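You operate a simulated robot arm through the tools that you are given. There is no shell and no other tool. Be economical: measure what you need, move in short steps, check, and stop when the job is done.

You are at the controls of a simulated robot arm. One attempt, no reset.

## Task
Strip the test jig: relay and its three fuses into the green tray.
Fine: grey rocker switch off before you pull anything.

It is judged by the outcome, as a careful person would: the job done as asked, and still so three seconds after it is handed in. It fails if anything else is knocked over, pushed out of place, dropped, spilled or broken.

## Robot
A 7-joint arm with a two-finger parallel gripper, fixed in place. Base frame: the origin is at the foot of the arm, x ahead of it, y to its left, z up. Lengths are in m, angles in degrees, forces in N, time in s.
With the tool pointing down near the work surface it reaches from about 0.24 to 0.68 m from the base axis. Its first joint turns from -66.0 to 66.0 degrees. Payload 2.4 kg.
Tool frame: the origin (TCP) lies between the finger pads and is the grasp point; the fingertips stand 0.03 m ahead of it; z points along the fingers, y is the line along which they close. Largest opening 0.094 m; finger width 0.028, thickness 0.01; the body of the gripper, 0.05 by 0.096 m, starts 0.055 m behind the TCP.
Orientation is that of the tool frame in the base frame, as a unit quaternion [x, y, z, w]. With the fingers straight down and closing along the base's y, the tool's x points along the base's -x, its y along +y and its z along -z.

## Interface
- The arm moves only by the tool send_rows. Its argument "increments" is a list of rows, each a list of 3 entries, a list of its own where there are three numbers: the shift along the base's x, y, z in m, then the turn, a rotation vector about the base's x, y, z in degrees, then the gripper command, from -1 (fully open) to 1 (shut), values between in proportion. In form: [[[x, y, z], [rx, ry, rz], hand], ...]. A call has 1 to 20 rows; each row is the pose to reach, as a shift and turn from the pose commanded when the call began. Each row takes 0.2 s and may step no farther than 0.05 m and 8.6 degrees from the row before; otherwise, or with a gripper value out of range, the whole call is refused. Where a pose cannot be reached the arm comes as near as it can. A force on the tool above 40 N (or 10 N above the force at the start of the call, whichever is more), or a blocked arm, ends the call early, and 0.2 s more pass. Each finger travels about 0.153 m/s and halts on what it meets, pressing with about 33 N; the grip force reading is that of the motor and also rises with nothing between the fingers. The clock runs only during rows and for 0.2 s after the last one: add rows that repeat a pose to give the fingers time. The reply holds the time, the measured pose of the TCP, the force on the tool along the base axes, the opening and the grip force, in the units named above and with some noise.
- Cameras (640 x 400 px; columns grow to the right, rows downward): "scene" is fixed at [0.0454, 0.4788, 1.4454]; the picture's right is [-0.68, -0.74, 0.00], its down [-0.42, 0.38, -0.83] and it looks along [0.61, -0.56, -0.56] (base axes); focal length 287 px, centre (320, 200). "wrist" rides on the gripper at [-0.037, 0, -0.058] in the tool frame; the picture's right is [0.00, -1.00, 0.00], its down [0.97, 0.00, -0.24] and it looks along [0.24, 0.00, 0.97] (tool axes); focal length 218 px, centre (320, 200).
- snapshot(camera): a new picture of that camera. It takes no simulated time.
- measure_at(camera, pixels): there is no depth. For up to 12 entries [column, row, z] of the newest picture of that camera ("zoom" is the newest enlarged one), the place [x, y] in the base frame at which the ray of that pixel passes the height z, good to about 0.003 m. It takes no simulated time.
- close_up(camera, box): a new picture of the part [left, top, right, bottom] of that camera's present view, enlarged. It takes no simulated time.
- hand_in(): hands the job in; it is judged then, once.

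Work in short steps. Measure before you move; look again where a grasp or a placing could have gone wrong, and mend it. You have 80 turns and 38 pictures in all, those below and enlarged ones among them. Open the gripper and draw the arm clear of the work before you hand the job in, unless the task says otherwise; then end with one line.

The tools are called after ">>>" as a command line: name --argument value ..., lists and objects as JSON in quotes. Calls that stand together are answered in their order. send_rows: Moves the arm, as the interface text tells. Its arguments: {"type":"object","properties":{"increments":{"type":"array","items":{"type":"array"}}},"required":["increments"]} The other tools are called the same way: snapshot (camera) takes a picture; measure_at (camera, pixels) gives the place at which the rays of pixels pass given heights; close_up (camera, box) takes an enlarged picture of a part of a camera's view; hand_in () hands the job in.

At the start:

```text
t: 0.0
eef_pos: [0.4159, -0.1403, 1.2085]
tcp_rot: [0.0, 1.0, 0.001, 0.001]
ft_force: [-0.7, -0.9, 0.2]
finger_gap: 0.0939
grip_force: 0.0
```

scene: 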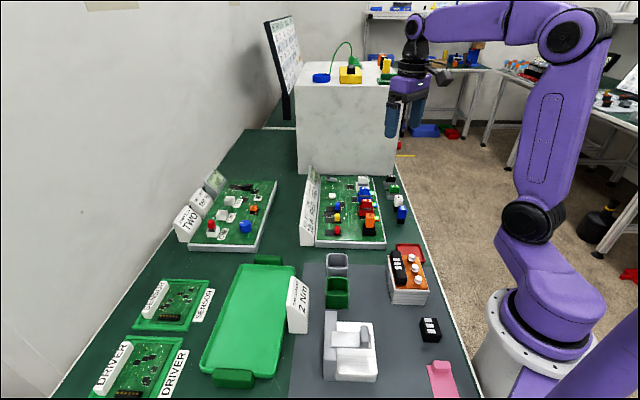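
wrist: 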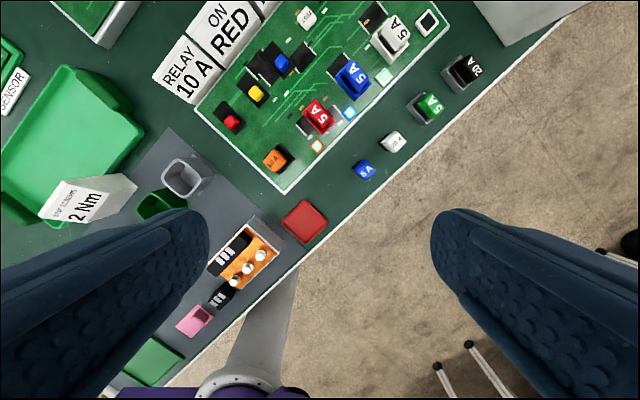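

The board with the relay labels is near scene pixel (345,210), with another board at (235,215). I'll enlarge both views to read the labels and find the switch, relay and fuses.

>>> close_up --camera "scene" --box '[290, 160, 430, 250]'

>>> close_up --camera "wrist" --box '[150, 0, 490, 212]'

>>> close_up --camera "scene" --box '[170, 165, 290, 260]'

>>> close_up --camera "scene" --box '[180, 230, 480, 400]'

```text
4.44 times, centred on (360, 205) of scene
```

zoom: 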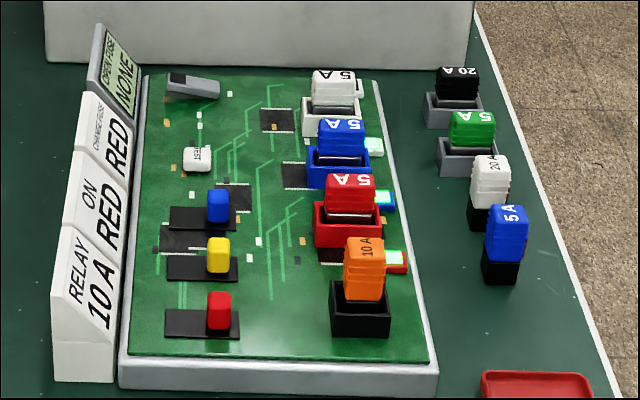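

```text
1.88 times, centred on (320, 106) of wrist
```

zoom: 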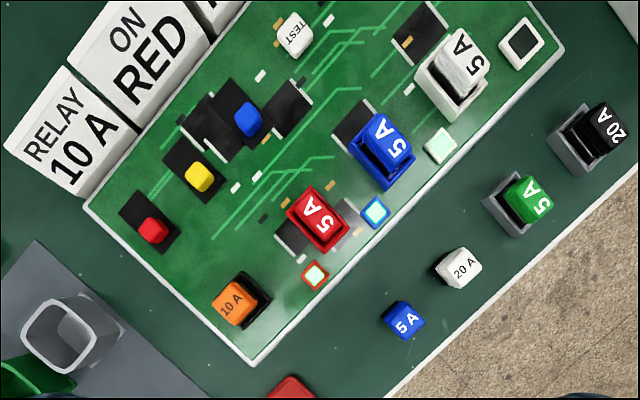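

```text
4.21 times, centred on (230, 212) of scene
```

zoom: 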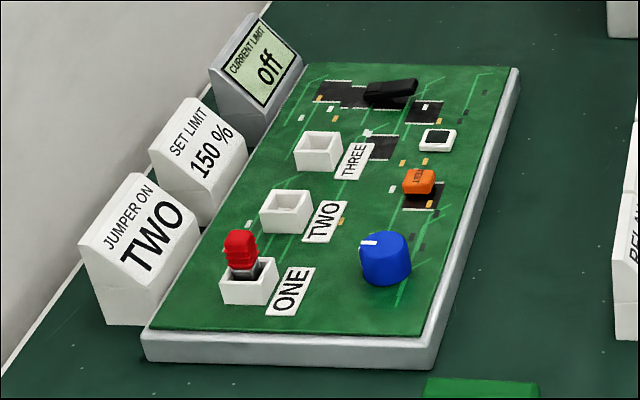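

```text
2.13 times, centred on (330, 315) of scene
```

zoom: 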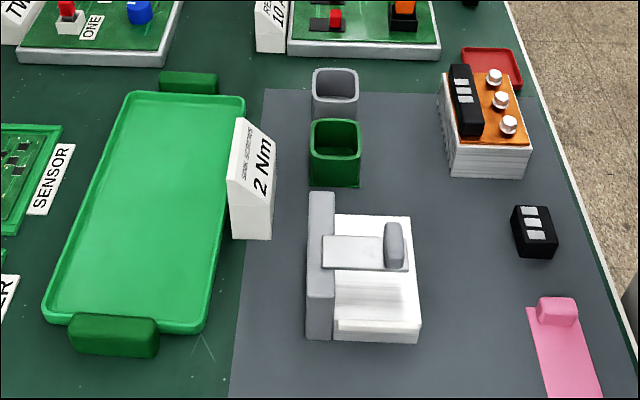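

The relay board has the orange 10 A relay, the red, blue and white 5 A fuses, and a grey rocker at the far left, near zoom (190,88). I'll measure the same points from both cameras to work out the heights.

>>> measure_at --camera "wrist" --pixels '[[275, 158, 0.88], [275, 158, 0.92], [318, 116, 0.88], [318, 116, 0.92], [352, 80, 0.88], [352, 80, 0.92], [393, 36, 0.88], [393, 36, 0.92], [284, 193, 0.86], [196, 109, 0.86], [449, 22, 0.86]]'

>>> measure_at --camera "scene" --pixels '[[369.5, 217, 0.88], [369.5, 217, 0.92], [367, 200.5, 0.88], [367, 200.5, 0.92], [365, 188, 0.88], [365, 188, 0.92], [363, 177, 0.88], [363, 177, 0.92], [386, 241, 0.86], [331, 180, 0.86], [331, 180, 0.88], [373, 176, 0.86]]'

```text
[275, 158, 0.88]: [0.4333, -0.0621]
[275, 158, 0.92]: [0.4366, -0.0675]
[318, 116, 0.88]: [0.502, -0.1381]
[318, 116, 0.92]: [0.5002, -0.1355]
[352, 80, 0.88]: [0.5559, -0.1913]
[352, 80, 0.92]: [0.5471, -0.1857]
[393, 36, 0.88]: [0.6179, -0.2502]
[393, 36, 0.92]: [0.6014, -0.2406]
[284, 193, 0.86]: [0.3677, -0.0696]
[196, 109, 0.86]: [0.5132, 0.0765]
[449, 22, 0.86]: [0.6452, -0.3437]
```

```text
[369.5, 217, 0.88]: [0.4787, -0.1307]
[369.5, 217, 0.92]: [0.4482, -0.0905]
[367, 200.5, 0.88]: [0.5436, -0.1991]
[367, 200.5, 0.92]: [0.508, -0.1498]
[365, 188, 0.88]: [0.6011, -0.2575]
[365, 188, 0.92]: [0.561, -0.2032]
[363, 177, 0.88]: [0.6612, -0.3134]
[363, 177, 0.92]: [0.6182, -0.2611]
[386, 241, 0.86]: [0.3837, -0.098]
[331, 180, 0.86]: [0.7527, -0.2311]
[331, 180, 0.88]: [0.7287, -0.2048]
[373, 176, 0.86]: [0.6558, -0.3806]
```

Both cameras put the fuse tops at about z 0.93 and show the board turned 45°. The rocker is far out, near (0.72,-0.2), and a tall box stands behind it. I'll move above the board, staying clear of the box, for a better look.

>>> send_rows --increments '[[[0.04, 0.01, -0.02], [0, 0, 0], -1], [[0.08, 0.02, -0.04], [0, 0, 0], -1], [[0.12, 0.02, -0.06], [0, 0, 0], -1], [[0.15, 0.02, -0.08], [0, 0, 0], -1], [[0.15, 0.02, -0.08], [0, 0, 0], -1]]'

>>> snapshot --camera "wrist"

```text
t: 1.2
eef_pos: [0.568, -0.1203, 1.128]
tcp_rot: [0.0, 1.0, 0.001, 0.001]
ft_force: [0.5, 0.2, -0.1]
finger_gap: 0.0942
grip_force: 0.0
```

```text
31 pictures are left
```

wrist: 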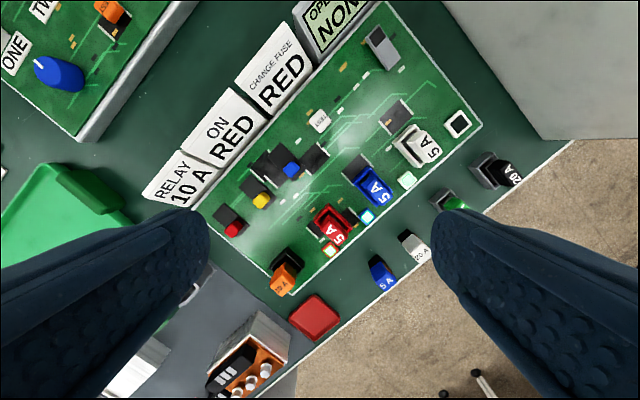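

The rocker is at wrist (382,48). I'll enlarge it and measure the board features.

>>> close_up --camera "wrist" --box '[290, 0, 490, 125]'

>>> close_up --camera "scene" --box '[300, 165, 380, 215]'

>>> measure_at --camera "wrist" --pixels '[[369, 35, 0.875], [372, 31, 0.88], [391, 66, 0.88], [383, 48, 0.88], [278, 273, 0.93], [333, 218, 0.93], [375, 183, 0.93], [418, 143, 0.93], [387, 3, 0.87], [480, 123, 0.87]]'

```text
3.20 times, centred on (390, 62) of wrist
```

zoom: 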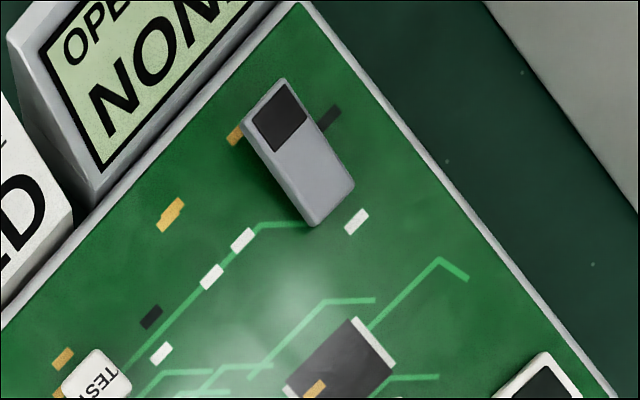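

```text
8.00 times, centred on (340, 190) of scene
```

zoom: 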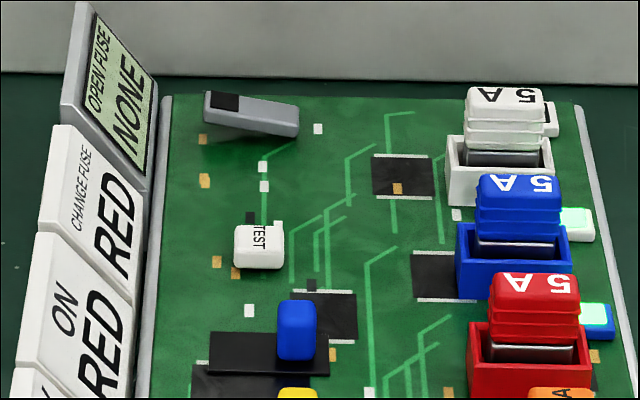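

```text
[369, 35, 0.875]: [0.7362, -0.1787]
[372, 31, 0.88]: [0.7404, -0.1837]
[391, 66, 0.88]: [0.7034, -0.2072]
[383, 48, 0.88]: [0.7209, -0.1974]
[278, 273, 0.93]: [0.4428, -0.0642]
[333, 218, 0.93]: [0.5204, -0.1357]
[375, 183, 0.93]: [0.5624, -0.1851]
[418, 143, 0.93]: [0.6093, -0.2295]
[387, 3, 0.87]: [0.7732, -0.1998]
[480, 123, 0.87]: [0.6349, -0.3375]
```

The rocker's black-marked end, nearest the display, looks raised, and the lamps beside the fuses are lit, so power is on. I'll fix that end's position and height from both cameras, plus the display and sign edges.

>>> measure_at --camera "wrist" --pixels '[[377.5, 35.4, 0.88], [377.5, 35.4, 0.9], [388.4, 70.6, 0.87], [400, 57, 0.87], [366, 47, 0.87], [321, 62, 0.87], [320, 120, 0.88], [80, 160, 0.86], [100, 260, 0.86]]'

>>> measure_at --camera "zoom" --pixels '[[227, 101, 0.88], [227, 101, 0.89], [227, 101, 0.9], [280, 112, 0.88], [298, 133, 0.87], [205, 118, 0.88], [505, 97, 0.93], [505, 97, 0.92], [465, 148, 0.9]]'

>>> measure_at --camera "scene" --pixels '[[241, 266, 0.87], [296, 266, 0.87], [257, 378, 0.87], [202, 366, 0.87], [250, 318, 0.86]]'

```text
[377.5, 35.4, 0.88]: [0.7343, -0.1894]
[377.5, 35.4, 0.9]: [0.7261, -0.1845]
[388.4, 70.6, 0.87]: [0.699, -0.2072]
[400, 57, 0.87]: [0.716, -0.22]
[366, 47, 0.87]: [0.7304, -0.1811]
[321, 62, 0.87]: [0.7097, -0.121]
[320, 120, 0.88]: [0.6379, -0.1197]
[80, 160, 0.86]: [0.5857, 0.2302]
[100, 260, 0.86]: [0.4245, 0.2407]
```

```text
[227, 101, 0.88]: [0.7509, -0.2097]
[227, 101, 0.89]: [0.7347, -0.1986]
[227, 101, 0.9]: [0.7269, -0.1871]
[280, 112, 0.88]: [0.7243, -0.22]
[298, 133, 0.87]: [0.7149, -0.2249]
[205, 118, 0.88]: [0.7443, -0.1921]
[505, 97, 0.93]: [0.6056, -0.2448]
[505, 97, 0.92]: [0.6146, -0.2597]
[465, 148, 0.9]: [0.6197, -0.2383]
```

```text
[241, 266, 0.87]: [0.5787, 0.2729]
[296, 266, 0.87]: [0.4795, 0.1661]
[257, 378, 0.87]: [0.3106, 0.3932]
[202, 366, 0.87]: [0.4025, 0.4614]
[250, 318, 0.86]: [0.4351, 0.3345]
```

The marked end is at about (0.728,-0.186,0.897). I'll close the fingers, tilt 35° outward for reach, and stop well above the rocker.

>>> send_rows --increments '[[[0.03, -0.012, -0.015], [0, -7, 0], 0], [[0.06, -0.024, -0.03], [0, -14, 0], 1], [[0.09, -0.036, -0.05], [0, -21, 0], 1], [[0.12, -0.05, -0.07], [0, -28, 0], 1], [[0.156, -0.064, -0.09], [0, -35, 0], 1], [[0.156, -0.064, -0.12], [0, -35, 0], 1], [[0.156, -0.064, -0.14], [0, -35, 0], 1], [[0.156, -0.064, -0.14], [0, -35, 0], 1], [[0.156, -0.064, -0.14], [0, -35, 0], 1]]'

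>>> close_up --camera "scene" --box '[280, 80, 440, 220]'

```text
t: 3.2
eef_pos: [0.7215, -0.1835, 0.9857]
tcp_rot: [-0.001, 0.953, 0.001, 0.302]
ft_force: [-0.4, -1.1, -0.5]
finger_gap: 0.0
grip_force: 33.2
```

```text
2.86 times, centred on (360, 150) of scene
```

zoom: 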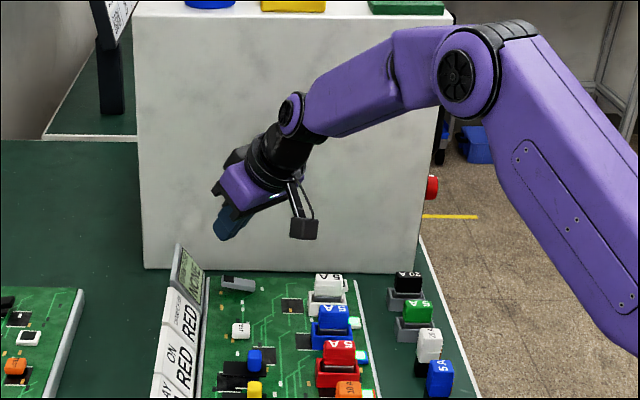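

The arm reached the pose and the tip is about 0.05 above the rocker's marked end. I'll lower it in small steps and press.

>>> send_rows --increments '[[[0.003, 0, -0.025], [0, 0, 0], 1], [[0.003, 0, -0.045], [0, 0, 0], 1], [[0.003, 0, -0.052], [0, 0, 0], 1], [[0.003, 0, -0.057], [0, 0, 0], 1], [[0.003, 0, -0.062], [0, 0, 0], 1], [[0.003, 0, -0.067], [0, 0, 0], 1]]'

>>> close_up --camera "scene" --box '[300, 155, 396, 215]'

```text
t: 4.6
eef_pos: [0.726, -0.1841, 0.9243]
tcp_rot: [-0.001, 0.952, 0.0, 0.305]
ft_force: [-13.5, 5.0, 23.8]
finger_gap: 0.0001
grip_force: 33.7
```

```text
6.67 times, centred on (348, 185) of scene
```

zoom: 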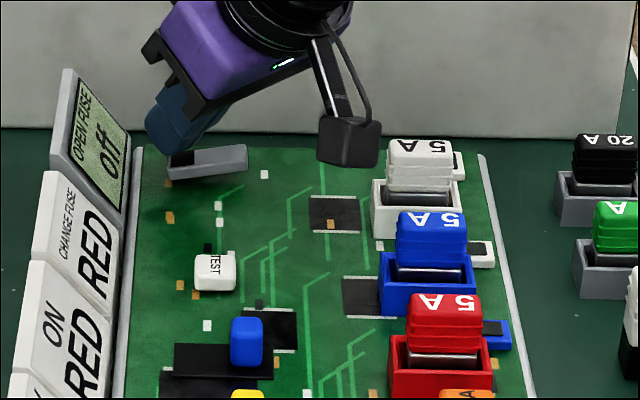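

The display now reads "off" and the lamps are dark, so the rocker is off. I'll rise straight up, take out the tilt and move back over the board.

>>> send_rows --increments '[[[0, 0, 0.03], [0, 0, 0], 1], [[0, 0, 0.07], [0, 0, 0], 1], [[-0.03, 0.005, 0.1], [0, 7, 0], 1], [[-0.06, 0.01, 0.13], [0, 14, 0], 1], [[-0.09, 0.015, 0.16], [0, 21, 0], 1], [[-0.13, 0.02, 0.17], [0, 28, 0], 0], [[-0.17, 0.03, 0.17], [0, 35, 0], -1], [[-0.2, 0.05, 0.17], [0, 35, 0], -1], [[-0.23, 0.07, 0.17], [0, 35, 0], -1]]'

>>> send_rows --increments '[[[0, 0, 0], [0, 0, -8], -1], [[0, 0, 0], [0, 0, -16], -1], [[0, 0, 0], [0, 0, -24], -1], [[0, 0, 0], [0, 0, -32], -1], [[0, 0, 0], [0, 0, -40], -1], [[0, 0, 0], [0, 0, -45], -1], [[0, 0, 0], [0, 0, -45], -1]]'

>>> snapshot --camera "wrist"

```text
t: 6.6
eef_pos: [0.4939, -0.1129, 1.0922]
tcp_rot: [0.0, 1.0, 0.0, 0.001]
ft_force: [-0.1, 0.7, 0.1]
finger_gap: 0.0938
grip_force: 0.1
```

```text
t: 8.2
eef_pos: [0.4941, -0.1132, 1.0906]
tcp_rot: [0.383, 0.924, 0.001, 0.0]
ft_force: [-0.3, 0.1, 0.1]
finger_gap: 0.0938
grip_force: 0.1
```

```text
26 pictures are left
```

wrist: 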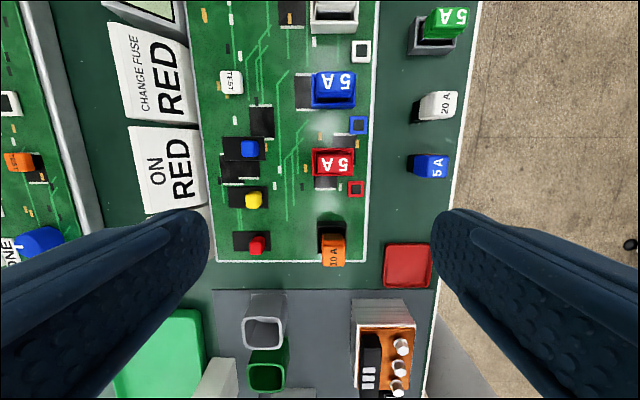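

The gripper is now square to the board. I'll enlarge the fuses to measure their tops and widths.

>>> close_up --camera "wrist" --box '[240, 0, 440, 125]'

>>> close_up --camera "wrist" --box '[240, 140, 440, 275]'

```text
3.20 times, centred on (340, 62) of wrist
```

zoom: 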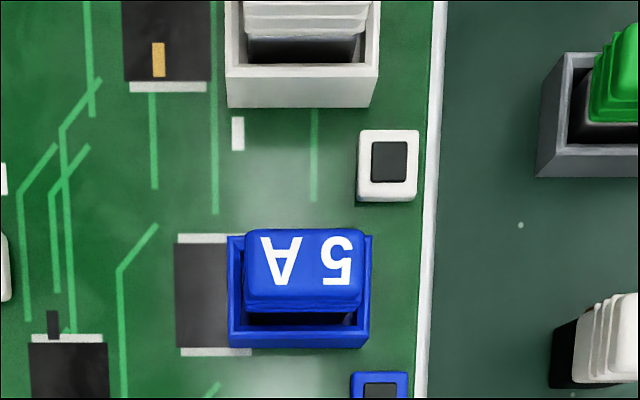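

```text
2.96 times, centred on (340, 208) of wrist
```

zoom: 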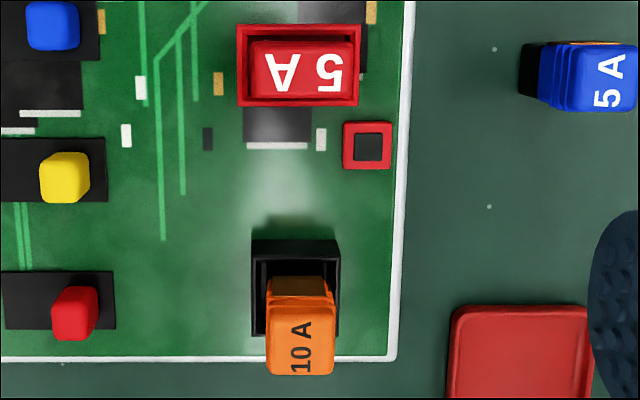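

I'll measure the tops of the orange and red parts in this zoom, and of blue in the plain wrist picture.

>>> measure_at --camera "zoom" --pixels '[[301, 341, 0.935], [268, 341, 0.935], [335, 341, 0.935], [301, 308, 0.935], [301, 374, 0.935], [302, 66, 0.93], [248, 66, 0.93], [355, 66, 0.93], [302, 40, 0.93], [302, 92, 0.93]]'

>>> measure_at --camera "wrist" --pixels '[[335, 84, 0.93], [160, 370, 0.86], [199, 312, 0.87]]'

```text
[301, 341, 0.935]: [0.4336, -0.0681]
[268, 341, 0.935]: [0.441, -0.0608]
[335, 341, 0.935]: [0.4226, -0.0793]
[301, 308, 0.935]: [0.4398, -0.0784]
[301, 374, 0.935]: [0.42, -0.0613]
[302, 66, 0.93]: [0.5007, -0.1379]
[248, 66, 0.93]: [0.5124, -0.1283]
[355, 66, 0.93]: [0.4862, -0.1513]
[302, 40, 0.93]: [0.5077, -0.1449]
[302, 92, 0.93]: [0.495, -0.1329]
```

```text
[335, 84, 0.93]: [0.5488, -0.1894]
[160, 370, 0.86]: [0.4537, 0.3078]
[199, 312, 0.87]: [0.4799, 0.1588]
```

Orange's top is about 0.025 square, centred at (0.431,-0.069). I'll move over it with the fingers part open and lower to just above grasp height.

>>> send_rows --increments '[[[-0.03, 0.022, -0.02], [0, 0, 0], -0.4], [[-0.063, 0.044, -0.05], [0, 0, 0], -0.4], [[-0.063, 0.044, -0.09], [0, 0, 0], -0.4], [[-0.063, 0.044, -0.13], [0, 0, 0], -0.4], [[-0.063, 0.044, -0.15], [0, 0, 0], -0.4], [[-0.063, 0.044, -0.15], [0, 0, 0], -0.4]]'

>>> close_up --camera "scene" --box '[320, 165, 432, 255]'

>>> snapshot --camera "wrist"

```text
t: 9.6
eef_pos: [0.4342, -0.0712, 0.9401]
tcp_rot: [0.383, 0.924, 0.001, 0.002]
ft_force: [0.0, 0.2, -0.8]
finger_gap: 0.0658
grip_force: 0.0
```

```text
4.44 times, centred on (376, 210) of scene
```

zoom: 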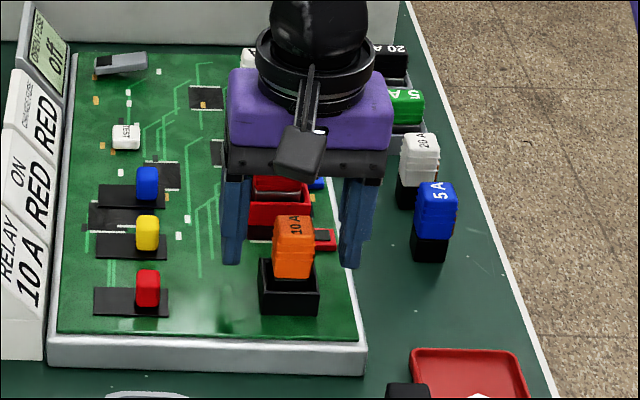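

```text
22 pictures are left
```

wrist: 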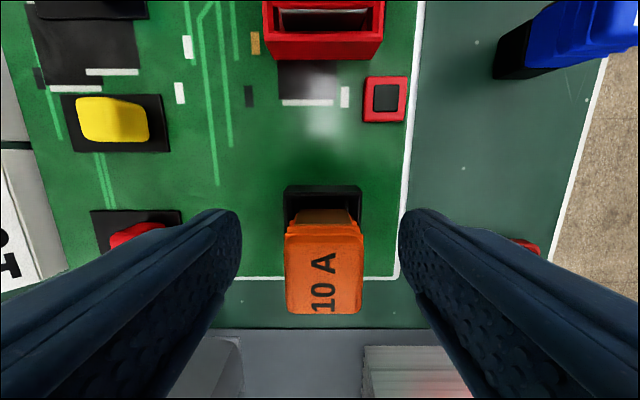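

Orange is centred between the fingers: its column is 323 and its top-face middle is row 271, where the TCP projects to (320,274). I'll lower 8 mm and close on it.

>>> send_rows --increments '[[[0, 0, -0.008], [0, 0, 0], -0.4], [[0, 0, -0.008], [0, 0, 0], 0.2], [[0, 0, -0.008], [0, 0, 0], 1], [[0, 0, -0.008], [0, 0, 0], 1]]'

```text
t: 10.6
eef_pos: [0.4333, -0.0707, 0.9321]
tcp_rot: [0.383, 0.924, 0.0, 0.001]
ft_force: [1.1, -0.1, 0.2]
finger_gap: 0.0269
grip_force: 33.8
```

The gap holds at 0.027 on the relay. I'll pull straight up slowly.

>>> send_rows --increments '[[[0, 0, 0.005], [0, 0, 0], 1], [[0, 0, 0.01], [0, 0, 0], 1], [[0, 0, 0.02], [0, 0, 0], 1], [[0, 0, 0.04], [0, 0, 0], 1], [[0, 0, 0.08], [0, 0, 0], 1], [[0, 0, 0.11], [0, 0, 0], 1]]'

>>> snapshot --camera "scene"

```text
t: 12.0
eef_pos: [0.4318, -0.0695, 1.0436]
tcp_rot: [0.383, 0.924, 0.0, 0.001]
ft_force: [-0.3, -0.3, 0.0]
finger_gap: 0.0272
grip_force: 33.2
```

```text
21 pictures are left
```

scene: 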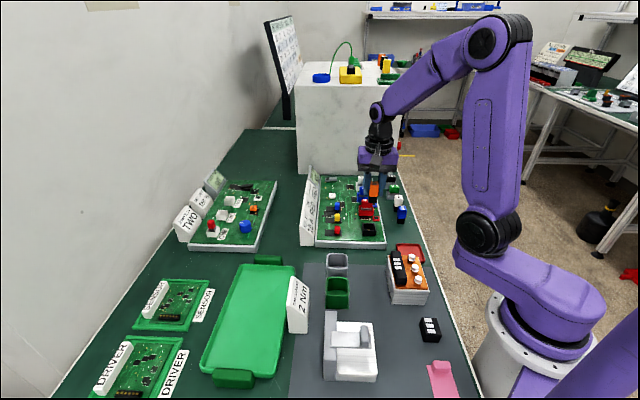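

The relay is out. I'll enlarge it to see how far it hangs below the fingers, and check the tray and its surroundings.

>>> close_up --camera "scene" --box '[340, 150, 420, 245]'

>>> measure_at --camera "scene" --pixels '[[243, 273, 0.86], [287, 273, 0.86], [247, 367, 0.86], [210, 360, 0.86], [298, 333, 0.85], [300, 278, 0.92], [290, 331, 0.85]]'

```text
4.21 times, centred on (380, 198) of scene
```

zoom: 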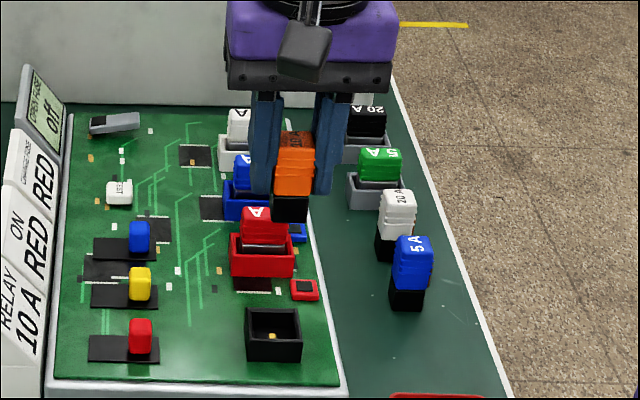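

```text
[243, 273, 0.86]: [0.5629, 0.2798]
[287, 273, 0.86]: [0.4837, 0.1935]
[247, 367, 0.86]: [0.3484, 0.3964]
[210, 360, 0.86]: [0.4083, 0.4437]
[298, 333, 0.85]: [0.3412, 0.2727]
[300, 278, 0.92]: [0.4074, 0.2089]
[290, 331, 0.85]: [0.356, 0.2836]
```

The relay is about 0.05 tall, so its bottom is roughly 0.047 below the TCP. The tray floor's long centre line runs from (0.52,0.24) to (0.38,0.42). I'll carry the relay over the near end of that line.

>>> send_rows --increments '[[[0, 0.045, 0], [0, 0, 0], 1], [[0, 0.09, 0], [0, 0, 0], 1], [[0, 0.135, 0], [0, 0, 0], 1], [[0, 0.18, 0], [0, 0, 0], 1], [[0, 0.225, 0], [0, 0, 0], 1], [[0, 0.27, 0], [0, 0, 0], 1], [[-0.005, 0.315, 0], [0, 0, 0], 1], [[-0.01, 0.36, 0], [0, 0, 0], 1], [[-0.015, 0.405, 0], [0, 0, 0], 1], [[-0.02, 0.448, 0], [0, 0, 0], 1], [[-0.02, 0.448, -0.05], [0, 0, 0], 1], [[-0.02, 0.448, -0.09], [0, 0, 0], 1], [[-0.02, 0.448, -0.115], [0, 0, 0], 1], [[-0.02, 0.448, -0.115], [0, 0, 0], 1]]'

>>> close_up --camera "scene" --box '[160, 240, 352, 400]'

```text
t: 15.0
eef_pos: [0.4096, 0.3786, 0.9281]
tcp_rot: [0.383, 0.924, 0.0, 0.001]
ft_force: [0.8, -0.1, 0.8]
finger_gap: 0.0271
grip_force: 32.7
```

```text
2.50 times, centred on (256, 320) of scene
```

zoom: 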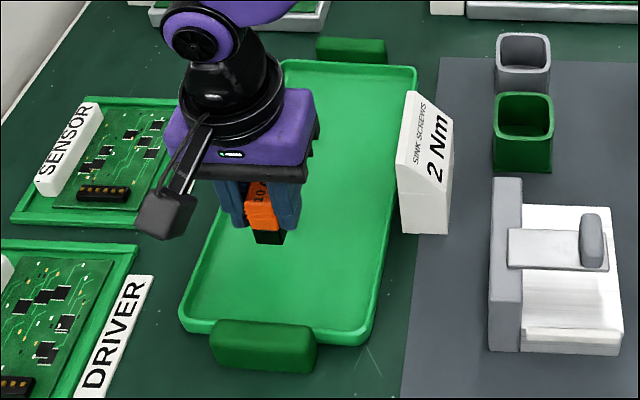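

The relay hangs over the tray interior near the handle end. I'll lower it in small steps and watch the force.

>>> send_rows --increments '[[[0, 0, -0.01], [0, 0, 0], 1], [[0, 0, -0.016], [0, 0, 0], 1], [[0, 0, -0.019], [0, 0, 0], 1], [[0, 0, -0.019], [0, 0, 0], 1]]'

```text
t: 16.0
eef_pos: [0.4123, 0.3779, 0.9095]
tcp_rot: [0.382, 0.924, 0.0, 0.001]
ft_force: [0.3, 0.3, -0.5]
finger_gap: 0.0268
grip_force: 32.9
```

No contact at z 0.9095. I'll continue in 2 mm steps until it touches.

>>> send_rows --increments '[[[0, 0, -0.002], [0, 0, 0], 1], [[0, 0, -0.004], [0, 0, 0], 1], [[0, 0, -0.006], [0, 0, 0], 1]]'

>>> close_up --camera "scene" --box '[200, 300, 296, 360]'

```text
t: 16.8
eef_pos: [0.4109, 0.3782, 0.9032]
tcp_rot: [0.382, 0.924, 0.0, 0.001]
ft_force: [-2.6, -1.8, 8.2]
finger_gap: 0.0271
grip_force: 33.1
```

```text
6.67 times, centred on (248, 330) of scene
```

zoom: 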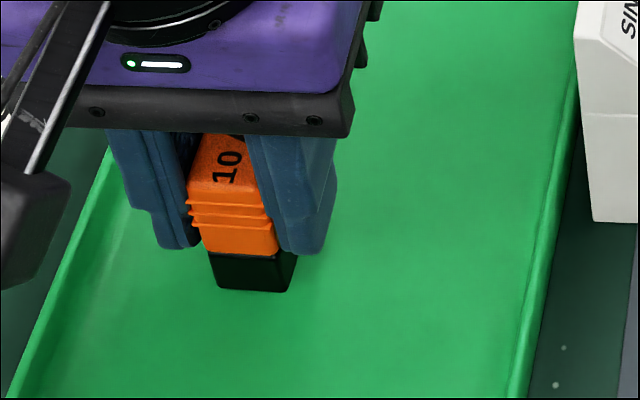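

It is resting on the floor with 8 N of contact. I'll open to about 0.055, rise and travel back above the red fuse.

>>> send_rows --increments '[[[0, 0, 0.001], [0, 0, 0], -0.2], [[0, 0, 0.001], [0, 0, 0], -0.2], [[0, 0, 0.04], [0, 0, 0], -0.2], [[0, 0, 0.09], [0, 0, 0], -0.3], [[0, 0, 0.135], [0, 0, 0], -0.6], [[0.008, -0.047, 0.135], [0, 0, 0], -0.6], [[0.016, -0.094, 0.135], [0, 0, 0], -0.6], [[0.024, -0.141, 0.135], [0, 0, 0], -0.6], [[0.032, -0.188, 0.135], [0, 0, 0], -0.6], [[0.04, -0.235, 0.135], [0, 0, 0], -0.6], [[0.048, -0.282, 0.135], [0, 0, 0], -0.6], [[0.056, -0.329, 0.135], [0, 0, 0], -0.6], [[0.064, -0.376, 0.135], [0, 0, 0], -0.6], [[0.072, -0.423, 0.135], [0, 0, 0], -0.6], [[0.08, -0.47, 0.135], [0, 0, 0], -0.6], [[0.089, -0.516, 0.135], [0, 0, 0], -0.6], [[0.089, -0.516, 0.1], [0, 0, 0], -0.6], [[0.089, -0.516, 0.06], [0, 0, 0], -0.6], [[0.089, -0.516, 0.035], [0, 0, 0], -0.6], [[0.089, -0.516, 0.035], [0, 0, 0], -0.6]]'

>>> snapshot --camera "wrist"

>>> snapshot --camera "scene"

```text
t: 21.0
eef_pos: [0.5016, -0.1394, 0.9374]
tcp_rot: [0.382, 0.924, 0.001, 0.001]
ft_force: [-0.1, 0.6, -0.3]
finger_gap: 0.0752
grip_force: 0.1
```

```text
17 pictures are left
```

wrist: 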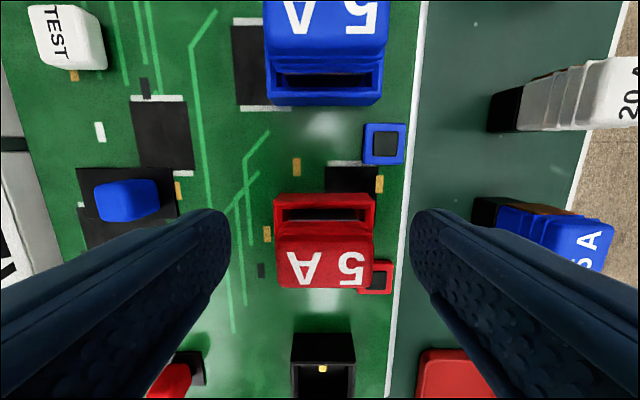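

```text
16 pictures are left
```

scene: 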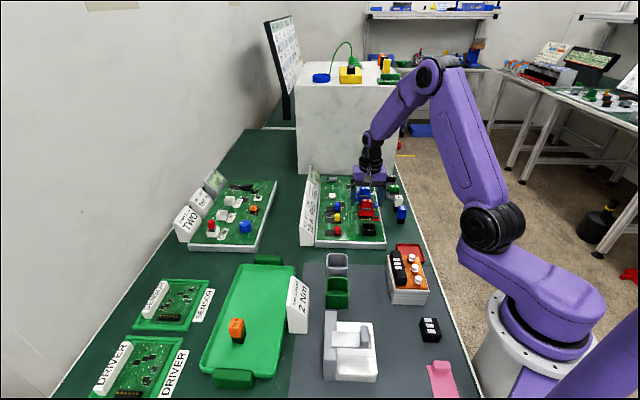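

The relay stands upright in the tray. The red fuse is centred between the fingers at wrist (324,262). I'll lower 7 mm, close and pull straight up.

>>> send_rows --increments '[[[0, 0, -0.007], [0, 0, 0], -0.6], [[0, 0, -0.007], [0, 0, 0], 0], [[0, 0, -0.007], [0, 0, 0], 1], [[0, 0, -0.007], [0, 0, 0], 1], [[0, 0, -0.002], [0, 0, 0], 1], [[0, 0, 0.003], [0, 0, 0], 1], [[0, 0, 0.013], [0, 0, 0], 1], [[0, 0, 0.033], [0, 0, 0], 1], [[0, 0, 0.07], [0, 0, 0], 1], [[0, 0, 0.11], [0, 0, 0], 1]]'

>>> close_up --camera "scene" --box '[330, 120, 426, 240]'

```text
t: 23.2
eef_pos: [0.4991, -0.1369, 1.0489]
tcp_rot: [0.383, 0.924, 0.0, 0.0]
ft_force: [0.0, -0.6, -0.3]
finger_gap: 0.0347
grip_force: 33.0
```

```text
3.33 times, centred on (378, 180) of scene
```

zoom: 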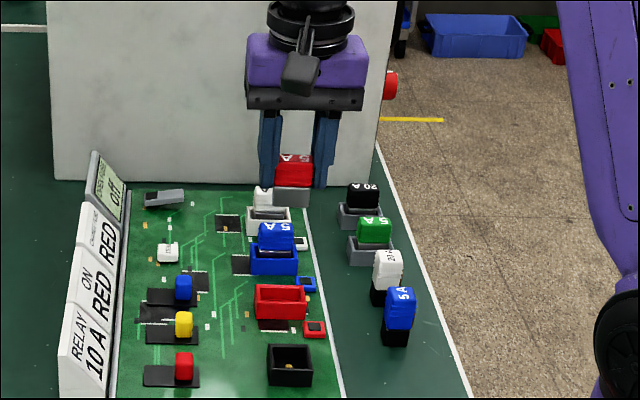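

The red fuse came out cleanly. I'll carry it to a spot beside the relay, at (0.44,0.342), stopping just above the floor.

>>> send_rows --increments '[[[-0.005, 0.045, 0.11], [0, 0, 0], 1], [[-0.01, 0.09, 0.11], [0, 0, 0], 1], [[-0.015, 0.135, 0.11], [0, 0, 0], 1], [[-0.02, 0.18, 0.11], [0, 0, 0], 1]]'

```text
refused: row 1 steps farther than a row can; nothing moved
```

The call was refused because I gave the z offset from the wrong reference. I'll resend it relative to the current pose.

>>> send_rows --increments '[[[-0.005, 0.045, 0], [0, 0, 0], 1], [[-0.01, 0.09, 0], [0, 0, 0], 1], [[-0.015, 0.135, 0], [0, 0, 0], 1], [[-0.02, 0.18, 0], [0, 0, 0], 1], [[-0.025, 0.225, 0], [0, 0, 0], 1], [[-0.03, 0.27, 0], [0, 0, 0], 1], [[-0.035, 0.315, 0], [0, 0, 0], 1], [[-0.04, 0.36, 0], [0, 0, 0], 1], [[-0.045, 0.4, 0], [0, 0, 0], 1], [[-0.052, 0.44, 0], [0, 0, 0], 1], [[-0.06, 0.48, 0], [0, 0, 0], 1], [[-0.06, 0.48, -0.04], [0, 0, 0], 1], [[-0.06, 0.48, -0.08], [0, 0, 0], 1], [[-0.06, 0.48, -0.12], [0, 0, 0], 1], [[-0.06, 0.48, -0.135], [0, 0, 0], 1], [[-0.06, 0.48, -0.135], [0, 0, 0], 1]]'

>>> close_up --camera "scene" --box '[190, 270, 318, 360]'

```text
t: 26.6
eef_pos: [0.4424, 0.3419, 0.9118]
tcp_rot: [0.382, 0.924, 0.001, 0.001]
ft_force: [-0.1, 0.1, -0.7]
finger_gap: 0.0347
grip_force: 32.9
```

```text
4.44 times, centred on (254, 315) of scene
```

zoom: 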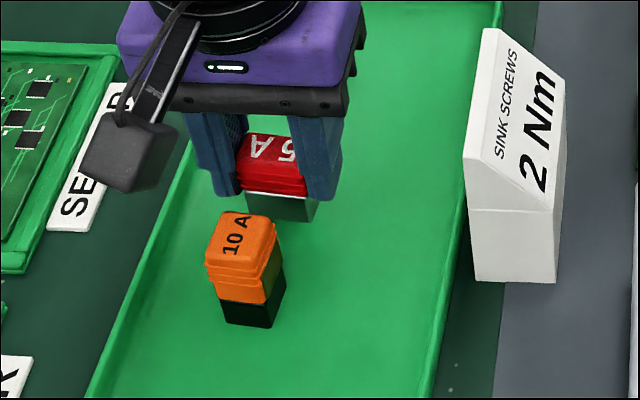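

The red fuse is clear of the relay and just off the floor. I'll lower it in small steps.

>>> send_rows --increments '[[[0, 0, -0.004], [0, 0, 0], 1], [[0, 0, -0.006], [0, 0, 0], 1], [[0, 0, -0.008], [0, 0, 0], 1], [[0, 0, -0.008], [0, 0, 0], 1]]'

```text
t: 27.6
eef_pos: [0.4412, 0.3424, 0.904]
tcp_rot: [0.383, 0.924, 0.0, 0.0]
ft_force: [-0.8, -0.3, -0.5]
finger_gap: 0.0351
grip_force: 32.7
```

No contact yet, so I'll keep going down a few more millimetres.

>>> send_rows --increments '[[[0, 0, -0.002], [0, 0, 0], 1], [[0, 0, -0.004], [0, 0, 0], 1], [[0, 0, -0.004], [0, 0, 0], 1]]'

```text
t: 28.4
eef_pos: [0.4414, 0.3432, 0.9018]
tcp_rot: [0.383, 0.924, 0.0, 0.001]
ft_force: [-6.9, -4.0, 21.1]
finger_gap: 0.0348
grip_force: 33.4
```

It is touching at 21 N. I'll ease up 2 mm, release, lift and go above the blue fuse.

>>> send_rows --increments '[[[0, 0, 0.002], [0, 0, 0], 1], [[0, 0, 0.002], [0, 0, 0], -0.3], [[0, 0, 0.002], [0, 0, 0], -0.4], [[0, 0, 0.045], [0, 0, 0], -0.4], [[0, 0, 0.09], [0, 0, 0], -0.5], [[0, 0, 0.137], [0, 0, 0], -0.6], [[0.01, -0.048, 0.137], [0, 0, 0], -0.6], [[0.02, -0.096, 0.137], [0, 0, 0], -0.6], [[0.03, -0.144, 0.137], [0, 0, 0], -0.6], [[0.04, -0.192, 0.137], [0, 0, 0], -0.6], [[0.05, -0.24, 0.137], [0, 0, 0], -0.6], [[0.06, -0.288, 0.137], [0, 0, 0], -0.6], [[0.07, -0.336, 0.137], [0, 0, 0], -0.6], [[0.08, -0.384, 0.137], [0, 0, 0], -0.6], [[0.09, -0.432, 0.137], [0, 0, 0], -0.6], [[0.1, -0.48, 0.137], [0, 0, 0], -0.6], [[0.109, -0.528, 0.137], [0, 0, 0], -0.6], [[0.109, -0.53, 0.09], [0, 0, 0], -0.6], [[0.109, -0.53, 0.06], [0, 0, 0], -0.6], [[0.109, -0.53, 0.06], [0, 0, 0], -0.6]]'

>>> snapshot --camera "wrist"

>>> snapshot --camera "scene"

```text
t: 32.6
eef_pos: [0.5499, -0.1897, 0.9584]
tcp_rot: [0.382, 0.924, 0.001, 0.0]
ft_force: [-0.2, -1.0, 0.5]
finger_gap: 0.0751
grip_force: 0.0
```

```text
13 pictures are left
```

wrist: 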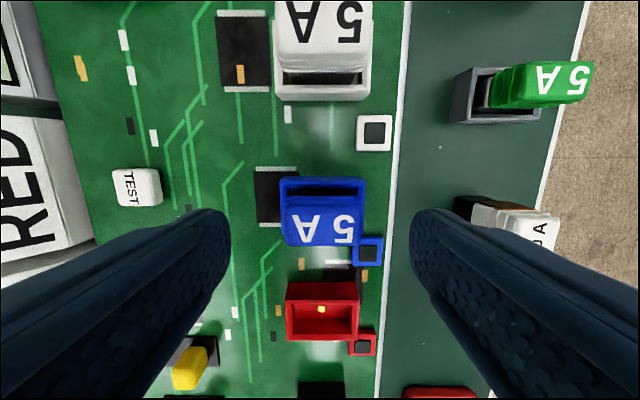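

```text
12 pictures are left
```

scene: 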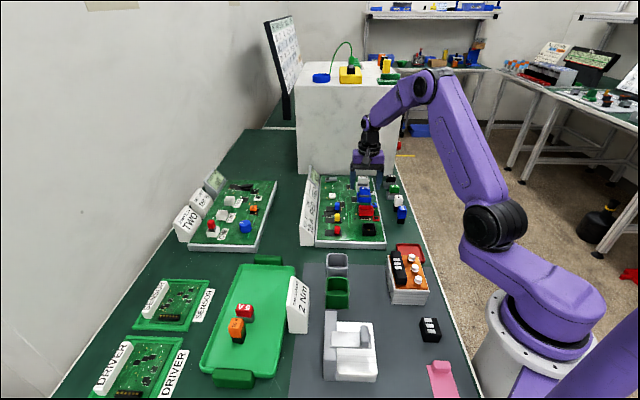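

The red fuse is in the tray. Blue's top is centred at wrist (321,227) against an expected row of 236, so I'll shift 3 mm along the row, then lower, grip and pull.

>>> send_rows --increments '[[[0.0025, -0.0025, -0.015], [0, 0, 0], -0.6], [[0.0025, -0.0025, -0.028], [0, 0, 0], -0.6], [[0.0025, -0.0025, -0.028], [0, 0, 0], 0], [[0.0025, -0.0025, -0.028], [0, 0, 0], 1], [[0.0025, -0.0025, -0.028], [0, 0, 0], 1], [[0.0025, -0.0025, -0.023], [0, 0, 0], 1], [[0.0025, -0.0025, -0.018], [0, 0, 0], 1], [[0.0025, -0.0025, -0.008], [0, 0, 0], 1], [[0.0025, -0.0025, 0.015], [0, 0, 0], 1], [[0.0025, -0.0025, 0.05], [0, 0, 0], 1], [[0.0025, -0.0025, 0.08], [0, 0, 0], 1]]'

>>> close_up --camera "scene" --box '[330, 120, 426, 240]'

```text
t: 35.0
eef_pos: [0.5519, -0.19, 1.0399]
tcp_rot: [0.383, 0.924, 0.0, 0.001]
ft_force: [-0.6, 0.1, -0.7]
finger_gap: 0.0331
grip_force: 33.2
```

```text
3.33 times, centred on (378, 180) of scene
```

zoom: 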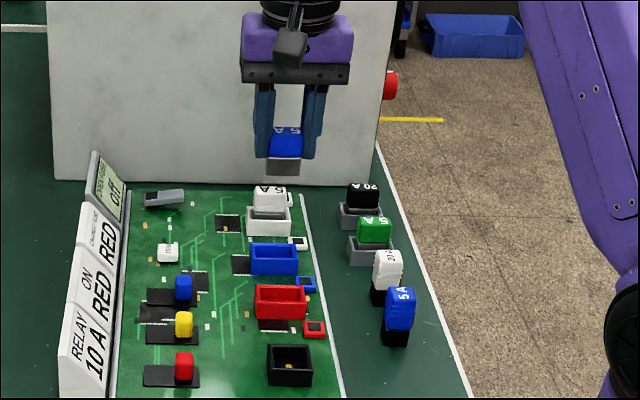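

The blue fuse is out. I'll carry it to the next spot, (0.47,0.304), stopping just above the floor.

>>> send_rows --increments '[[[-0.008, 0.045, 0], [0, 0, 0], 1], [[-0.016, 0.09, 0], [0, 0, 0], 1], [[-0.024, 0.135, 0], [0, 0, 0], 1], [[-0.03, 0.18, 0], [0, 0, 0], 1], [[-0.038, 0.225, 0], [0, 0, 0], 1], [[-0.046, 0.27, 0], [0, 0, 0], 1], [[-0.054, 0.315, 0], [0, 0, 0], 1], [[-0.062, 0.36, 0], [0, 0, 0], 1], [[-0.07, 0.405, 0], [0, 0, 0], 1], [[-0.076, 0.45, 0], [0, 0, 0], 1], [[-0.082, 0.495, 0], [0, 0, 0], 1], [[-0.082, 0.495, -0.045], [0, 0, 0], 1], [[-0.082, 0.495, -0.09], [0, 0, 0], 1], [[-0.082, 0.495, -0.125], [0, 0, 0], 1], [[-0.082, 0.495, -0.132], [0, 0, 0], 1], [[-0.082, 0.495, -0.135], [0, 0, 0], 1], [[-0.082, 0.495, -0.135], [0, 0, 0], 1]]'

>>> close_up --camera "scene" --box '[190, 270, 318, 360]'

```text
t: 38.6
eef_pos: [0.4707, 0.3059, 0.9046]
tcp_rot: [0.382, 0.924, 0.0, 0.001]
ft_force: [-0.3, 0.5, -1.4]
finger_gap: 0.0333
grip_force: 32.7
```

```text
4.44 times, centred on (254, 315) of scene
```

zoom: 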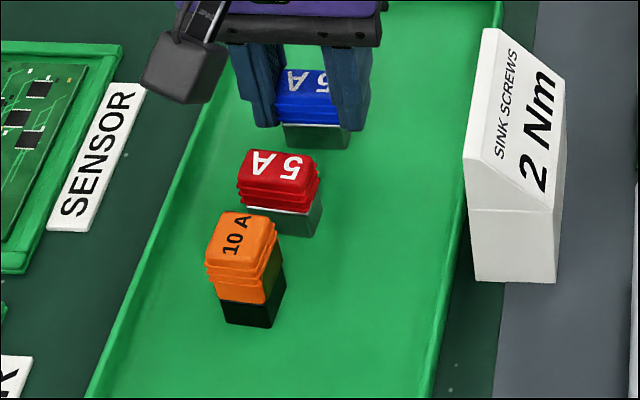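

The blue fuse is in line and clear of the red one. I'll lower it the last few millimetres.

>>> send_rows --increments '[[[0, 0, -0.002], [0, 0, 0], 1], [[0, 0, -0.004], [0, 0, 0], 1], [[0, 0, -0.004], [0, 0, 0], 1]]'

```text
t: 39.4
eef_pos: [0.4706, 0.3053, 0.9028]
tcp_rot: [0.383, 0.924, 0.001, 0.002]
ft_force: [-7.1, -2.6, 32.1]
finger_gap: 0.0332
grip_force: 32.9
```

It is on the floor. I'll ease up, release, lift and move above the white fuse.

>>> send_rows --increments '[[[0, 0, 0.002], [0, 0, 0], 1], [[0, 0, 0.002], [0, 0, 0], -0.3], [[0, 0, 0.002], [0, 0, 0], -0.4], [[0, 0, 0.045], [0, 0, 0], -0.4], [[0, 0, 0.09], [0, 0, 0], -0.5], [[0, 0, 0.137], [0, 0, 0], -0.6], [[0.011, -0.0455, 0.137], [0, 0, 0], -0.6], [[0.022, -0.091, 0.137], [0, 0, 0], -0.6], [[0.033, -0.1365, 0.137], [0, 0, 0], -0.6], [[0.044, -0.182, 0.137], [0, 0, 0], -0.6], [[0.055, -0.2275, 0.137], [0, 0, 0], -0.6], [[0.066, -0.273, 0.137], [0, 0, 0], -0.6], [[0.077, -0.3185, 0.137], [0, 0, 0], -0.6], [[0.088, -0.364, 0.137], [0, 0, 0], -0.6], [[0.099, -0.4095, 0.137], [0, 0, 0], -0.6], [[0.11, -0.455, 0.137], [0, 0, 0], -0.6], [[0.121, -0.5, 0.137], [0, 0, 0], -0.6], [[0.131, -0.546, 0.135], [0, 0, 0], -0.6], [[0.131, -0.546, 0.09], [0, 0, 0], -0.6], [[0.131, -0.546, 0.06], [0, 0, 0], -0.6]]'

>>> snapshot --camera "wrist"

>>> close_up --camera "scene" --box '[300, 120, 428, 220]'

```text
t: 43.6
eef_pos: [0.6045, -0.2405, 0.9593]
tcp_rot: [0.383, 0.924, 0.001, 0.001]
ft_force: [0.4, 0.1, 0.1]
finger_gap: 0.0753
grip_force: 0.1
```

```text
9 pictures are left
```

wrist: 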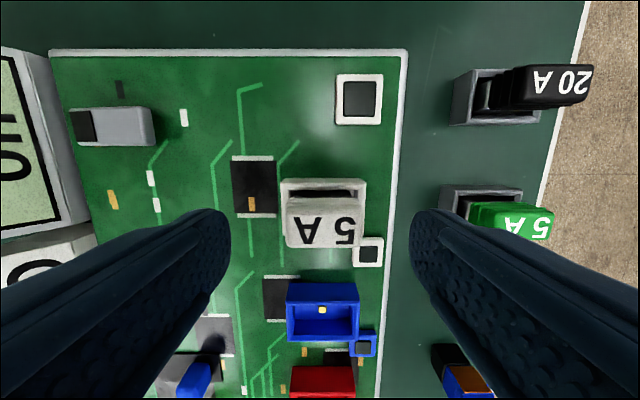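

```text
4.00 times, centred on (364, 170) of scene
```

zoom: 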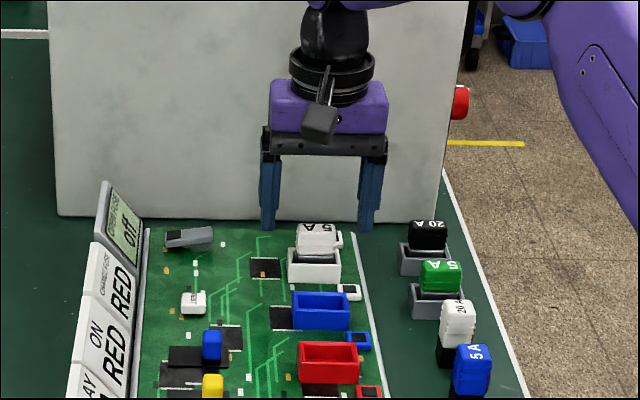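

The white fuse's top is centred at (324,228), the same offset as blue had. The green spare is well outside the right finger. I'll make the same small shift, lower, grip and pull.

>>> send_rows --increments '[[[0.0015, -0.0035, -0.015], [0, 0, 0], -0.6], [[0.0015, -0.0035, -0.028], [0, 0, 0], -0.6], [[0.0015, -0.0035, -0.028], [0, 0, 0], 0], [[0.0015, -0.0035, -0.028], [0, 0, 0], 1], [[0.0015, -0.0035, -0.028], [0, 0, 0], 1], [[0.0015, -0.0035, -0.023], [0, 0, 0], 1], [[0.0015, -0.0035, -0.018], [0, 0, 0], 1], [[0.0015, -0.0035, -0.008], [0, 0, 0], 1], [[0.0015, -0.0035, 0.015], [0, 0, 0], 1], [[0.0015, -0.0035, 0.05], [0, 0, 0], 1], [[0.0015, -0.0035, 0.08], [0, 0, 0], 1]]'

>>> snapshot --camera "scene"

```text
t: 46.0
eef_pos: [0.6034, -0.2469, 1.0399]
tcp_rot: [0.382, 0.924, 0.001, 0.001]
ft_force: [-0.7, 0.0, 0.5]
finger_gap: 0.0332
grip_force: 33.2
```

```text
7 pictures are left
```

scene: 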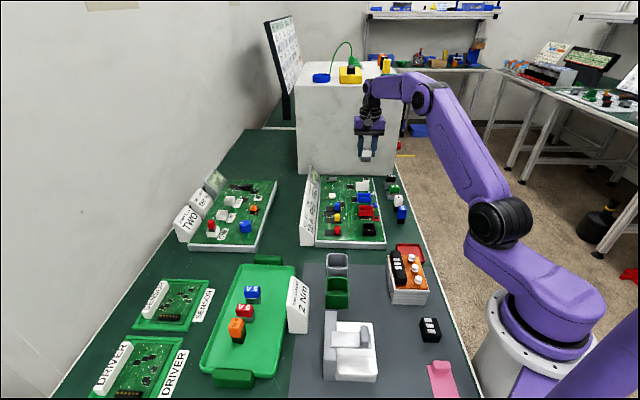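

The white fuse is out. I'll carry it to the last spot, (0.499,0.268), behind the blue one.

>>> send_rows --increments '[[[-0.009, 0.043, 0], [0, 0, 0], 1], [[-0.018, 0.086, 0], [0, 0, 0], 1], [[-0.027, 0.129, 0], [0, 0, 0], 1], [[-0.036, 0.172, 0], [0, 0, 0], 1], [[-0.045, 0.215, 0], [0, 0, 0], 1], [[-0.054, 0.258, 0], [0, 0, 0], 1], [[-0.063, 0.301, 0], [0, 0, 0], 1], [[-0.072, 0.344, 0], [0, 0, 0], 1], [[-0.081, 0.387, 0], [0, 0, 0], 1], [[-0.09, 0.43, 0], [0, 0, 0], 1], [[-0.099, 0.473, 0], [0, 0, 0], 1], [[-0.105, 0.5135, 0], [0, 0, 0], 1], [[-0.105, 0.5135, -0.045], [0, 0, 0], 1], [[-0.105, 0.5135, -0.09], [0, 0, 0], 1], [[-0.105, 0.5135, -0.125], [0, 0, 0], 1], [[-0.105, 0.5135, -0.132], [0, 0, 0], 1], [[-0.105, 0.5135, -0.135], [0, 0, 0], 1], [[-0.105, 0.5135, -0.135], [0, 0, 0], 1]]'

>>> close_up --camera "scene" --box '[190, 240, 318, 350]'

```text
t: 49.8
eef_pos: [0.4974, 0.2694, 0.9054]
tcp_rot: [0.383, 0.924, 0.001, 0.002]
ft_force: [0.1, -0.6, -0.7]
finger_gap: 0.0335
grip_force: 33.7
```

```text
3.64 times, centred on (254, 295) of scene
```

zoom: 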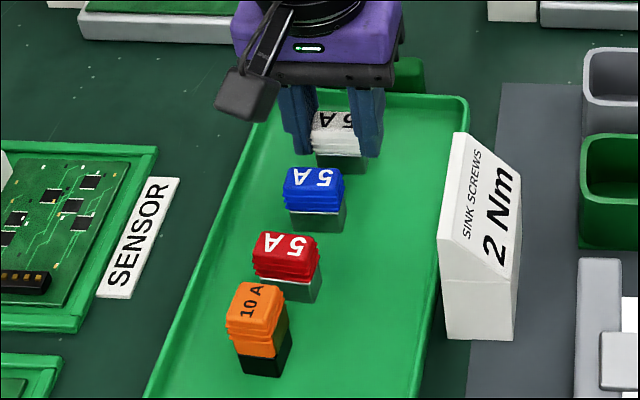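

The white fuse is inside the tray and clear of the others. I'll lower it to contact.

>>> send_rows --increments '[[[0, 0, -0.002], [0, 0, 0], 1], [[0, 0, -0.004], [0, 0, 0], 1], [[0, 0, -0.004], [0, 0, 0], 1]]'

```text
t: 50.6
eef_pos: [0.4981, 0.2682, 0.9037]
tcp_rot: [0.384, 0.924, 0.002, 0.002]
ft_force: [-7.3, -3.5, 28.3]
finger_gap: 0.0334
grip_force: 32.8
```

It is touching the floor. I'll ease up, release, lift clear and draw the arm back.

>>> send_rows --increments '[[[0, 0, 0.002], [0, 0, 0], 1], [[0, 0, 0.002], [0, 0, 0], -0.3], [[0, 0, 0.002], [0, 0, 0], -0.4], [[0, 0, 0.045], [0, 0, 0], -0.4], [[0, 0, 0.09], [0, 0, 0], -0.5], [[0, 0, 0.137], [0, 0, 0], -1], [[0, 0, 0.18], [0, 0, 0], -1], [[-0.02, -0.045, 0.18], [0, 0, 0], -1], [[-0.04, -0.09, 0.18], [0, 0, 0], -1], [[-0.06, -0.135, 0.18], [0, 0, 0], -1], [[-0.08, -0.18, 0.18], [0, 0, 0], -1], [[-0.1, -0.22, 0.18], [0, 0, 0], -1], [[-0.1, -0.22, 0.18], [0, 0, 0], -1]]'

>>> snapshot --camera "scene"

>>> close_up --camera "scene" --box '[180, 160, 420, 310]'

```text
t: 53.4
eef_pos: [0.3993, 0.0482, 1.0838]
tcp_rot: [0.383, 0.924, 0.001, 0.001]
ft_force: [-1.5, 0.0, -0.8]
finger_gap: 0.0939
grip_force: 0.1
```

```text
5 pictures are left
```

scene: 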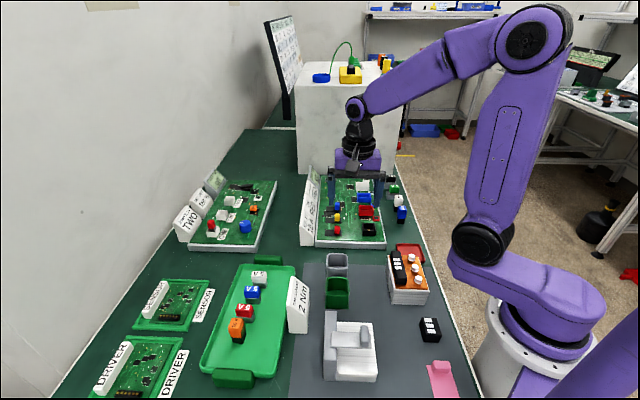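

```text
2.67 times, centred on (300, 235) of scene
```

zoom: 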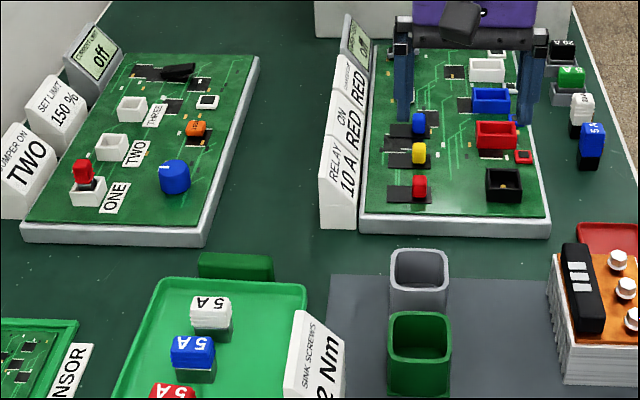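

All four parts stand in the tray, the four sockets are empty, nothing else has moved, and the open gripper is clear at z 1.08. I'm handing in.

>>> hand_in

```text
The job is handed in.
```

The grey rocker switch was turned off first (the display read "off" and the lamps went dark), then the 10 A relay and the red, blue and white fuses were pulled and stood in the green tray; the job is handed in.
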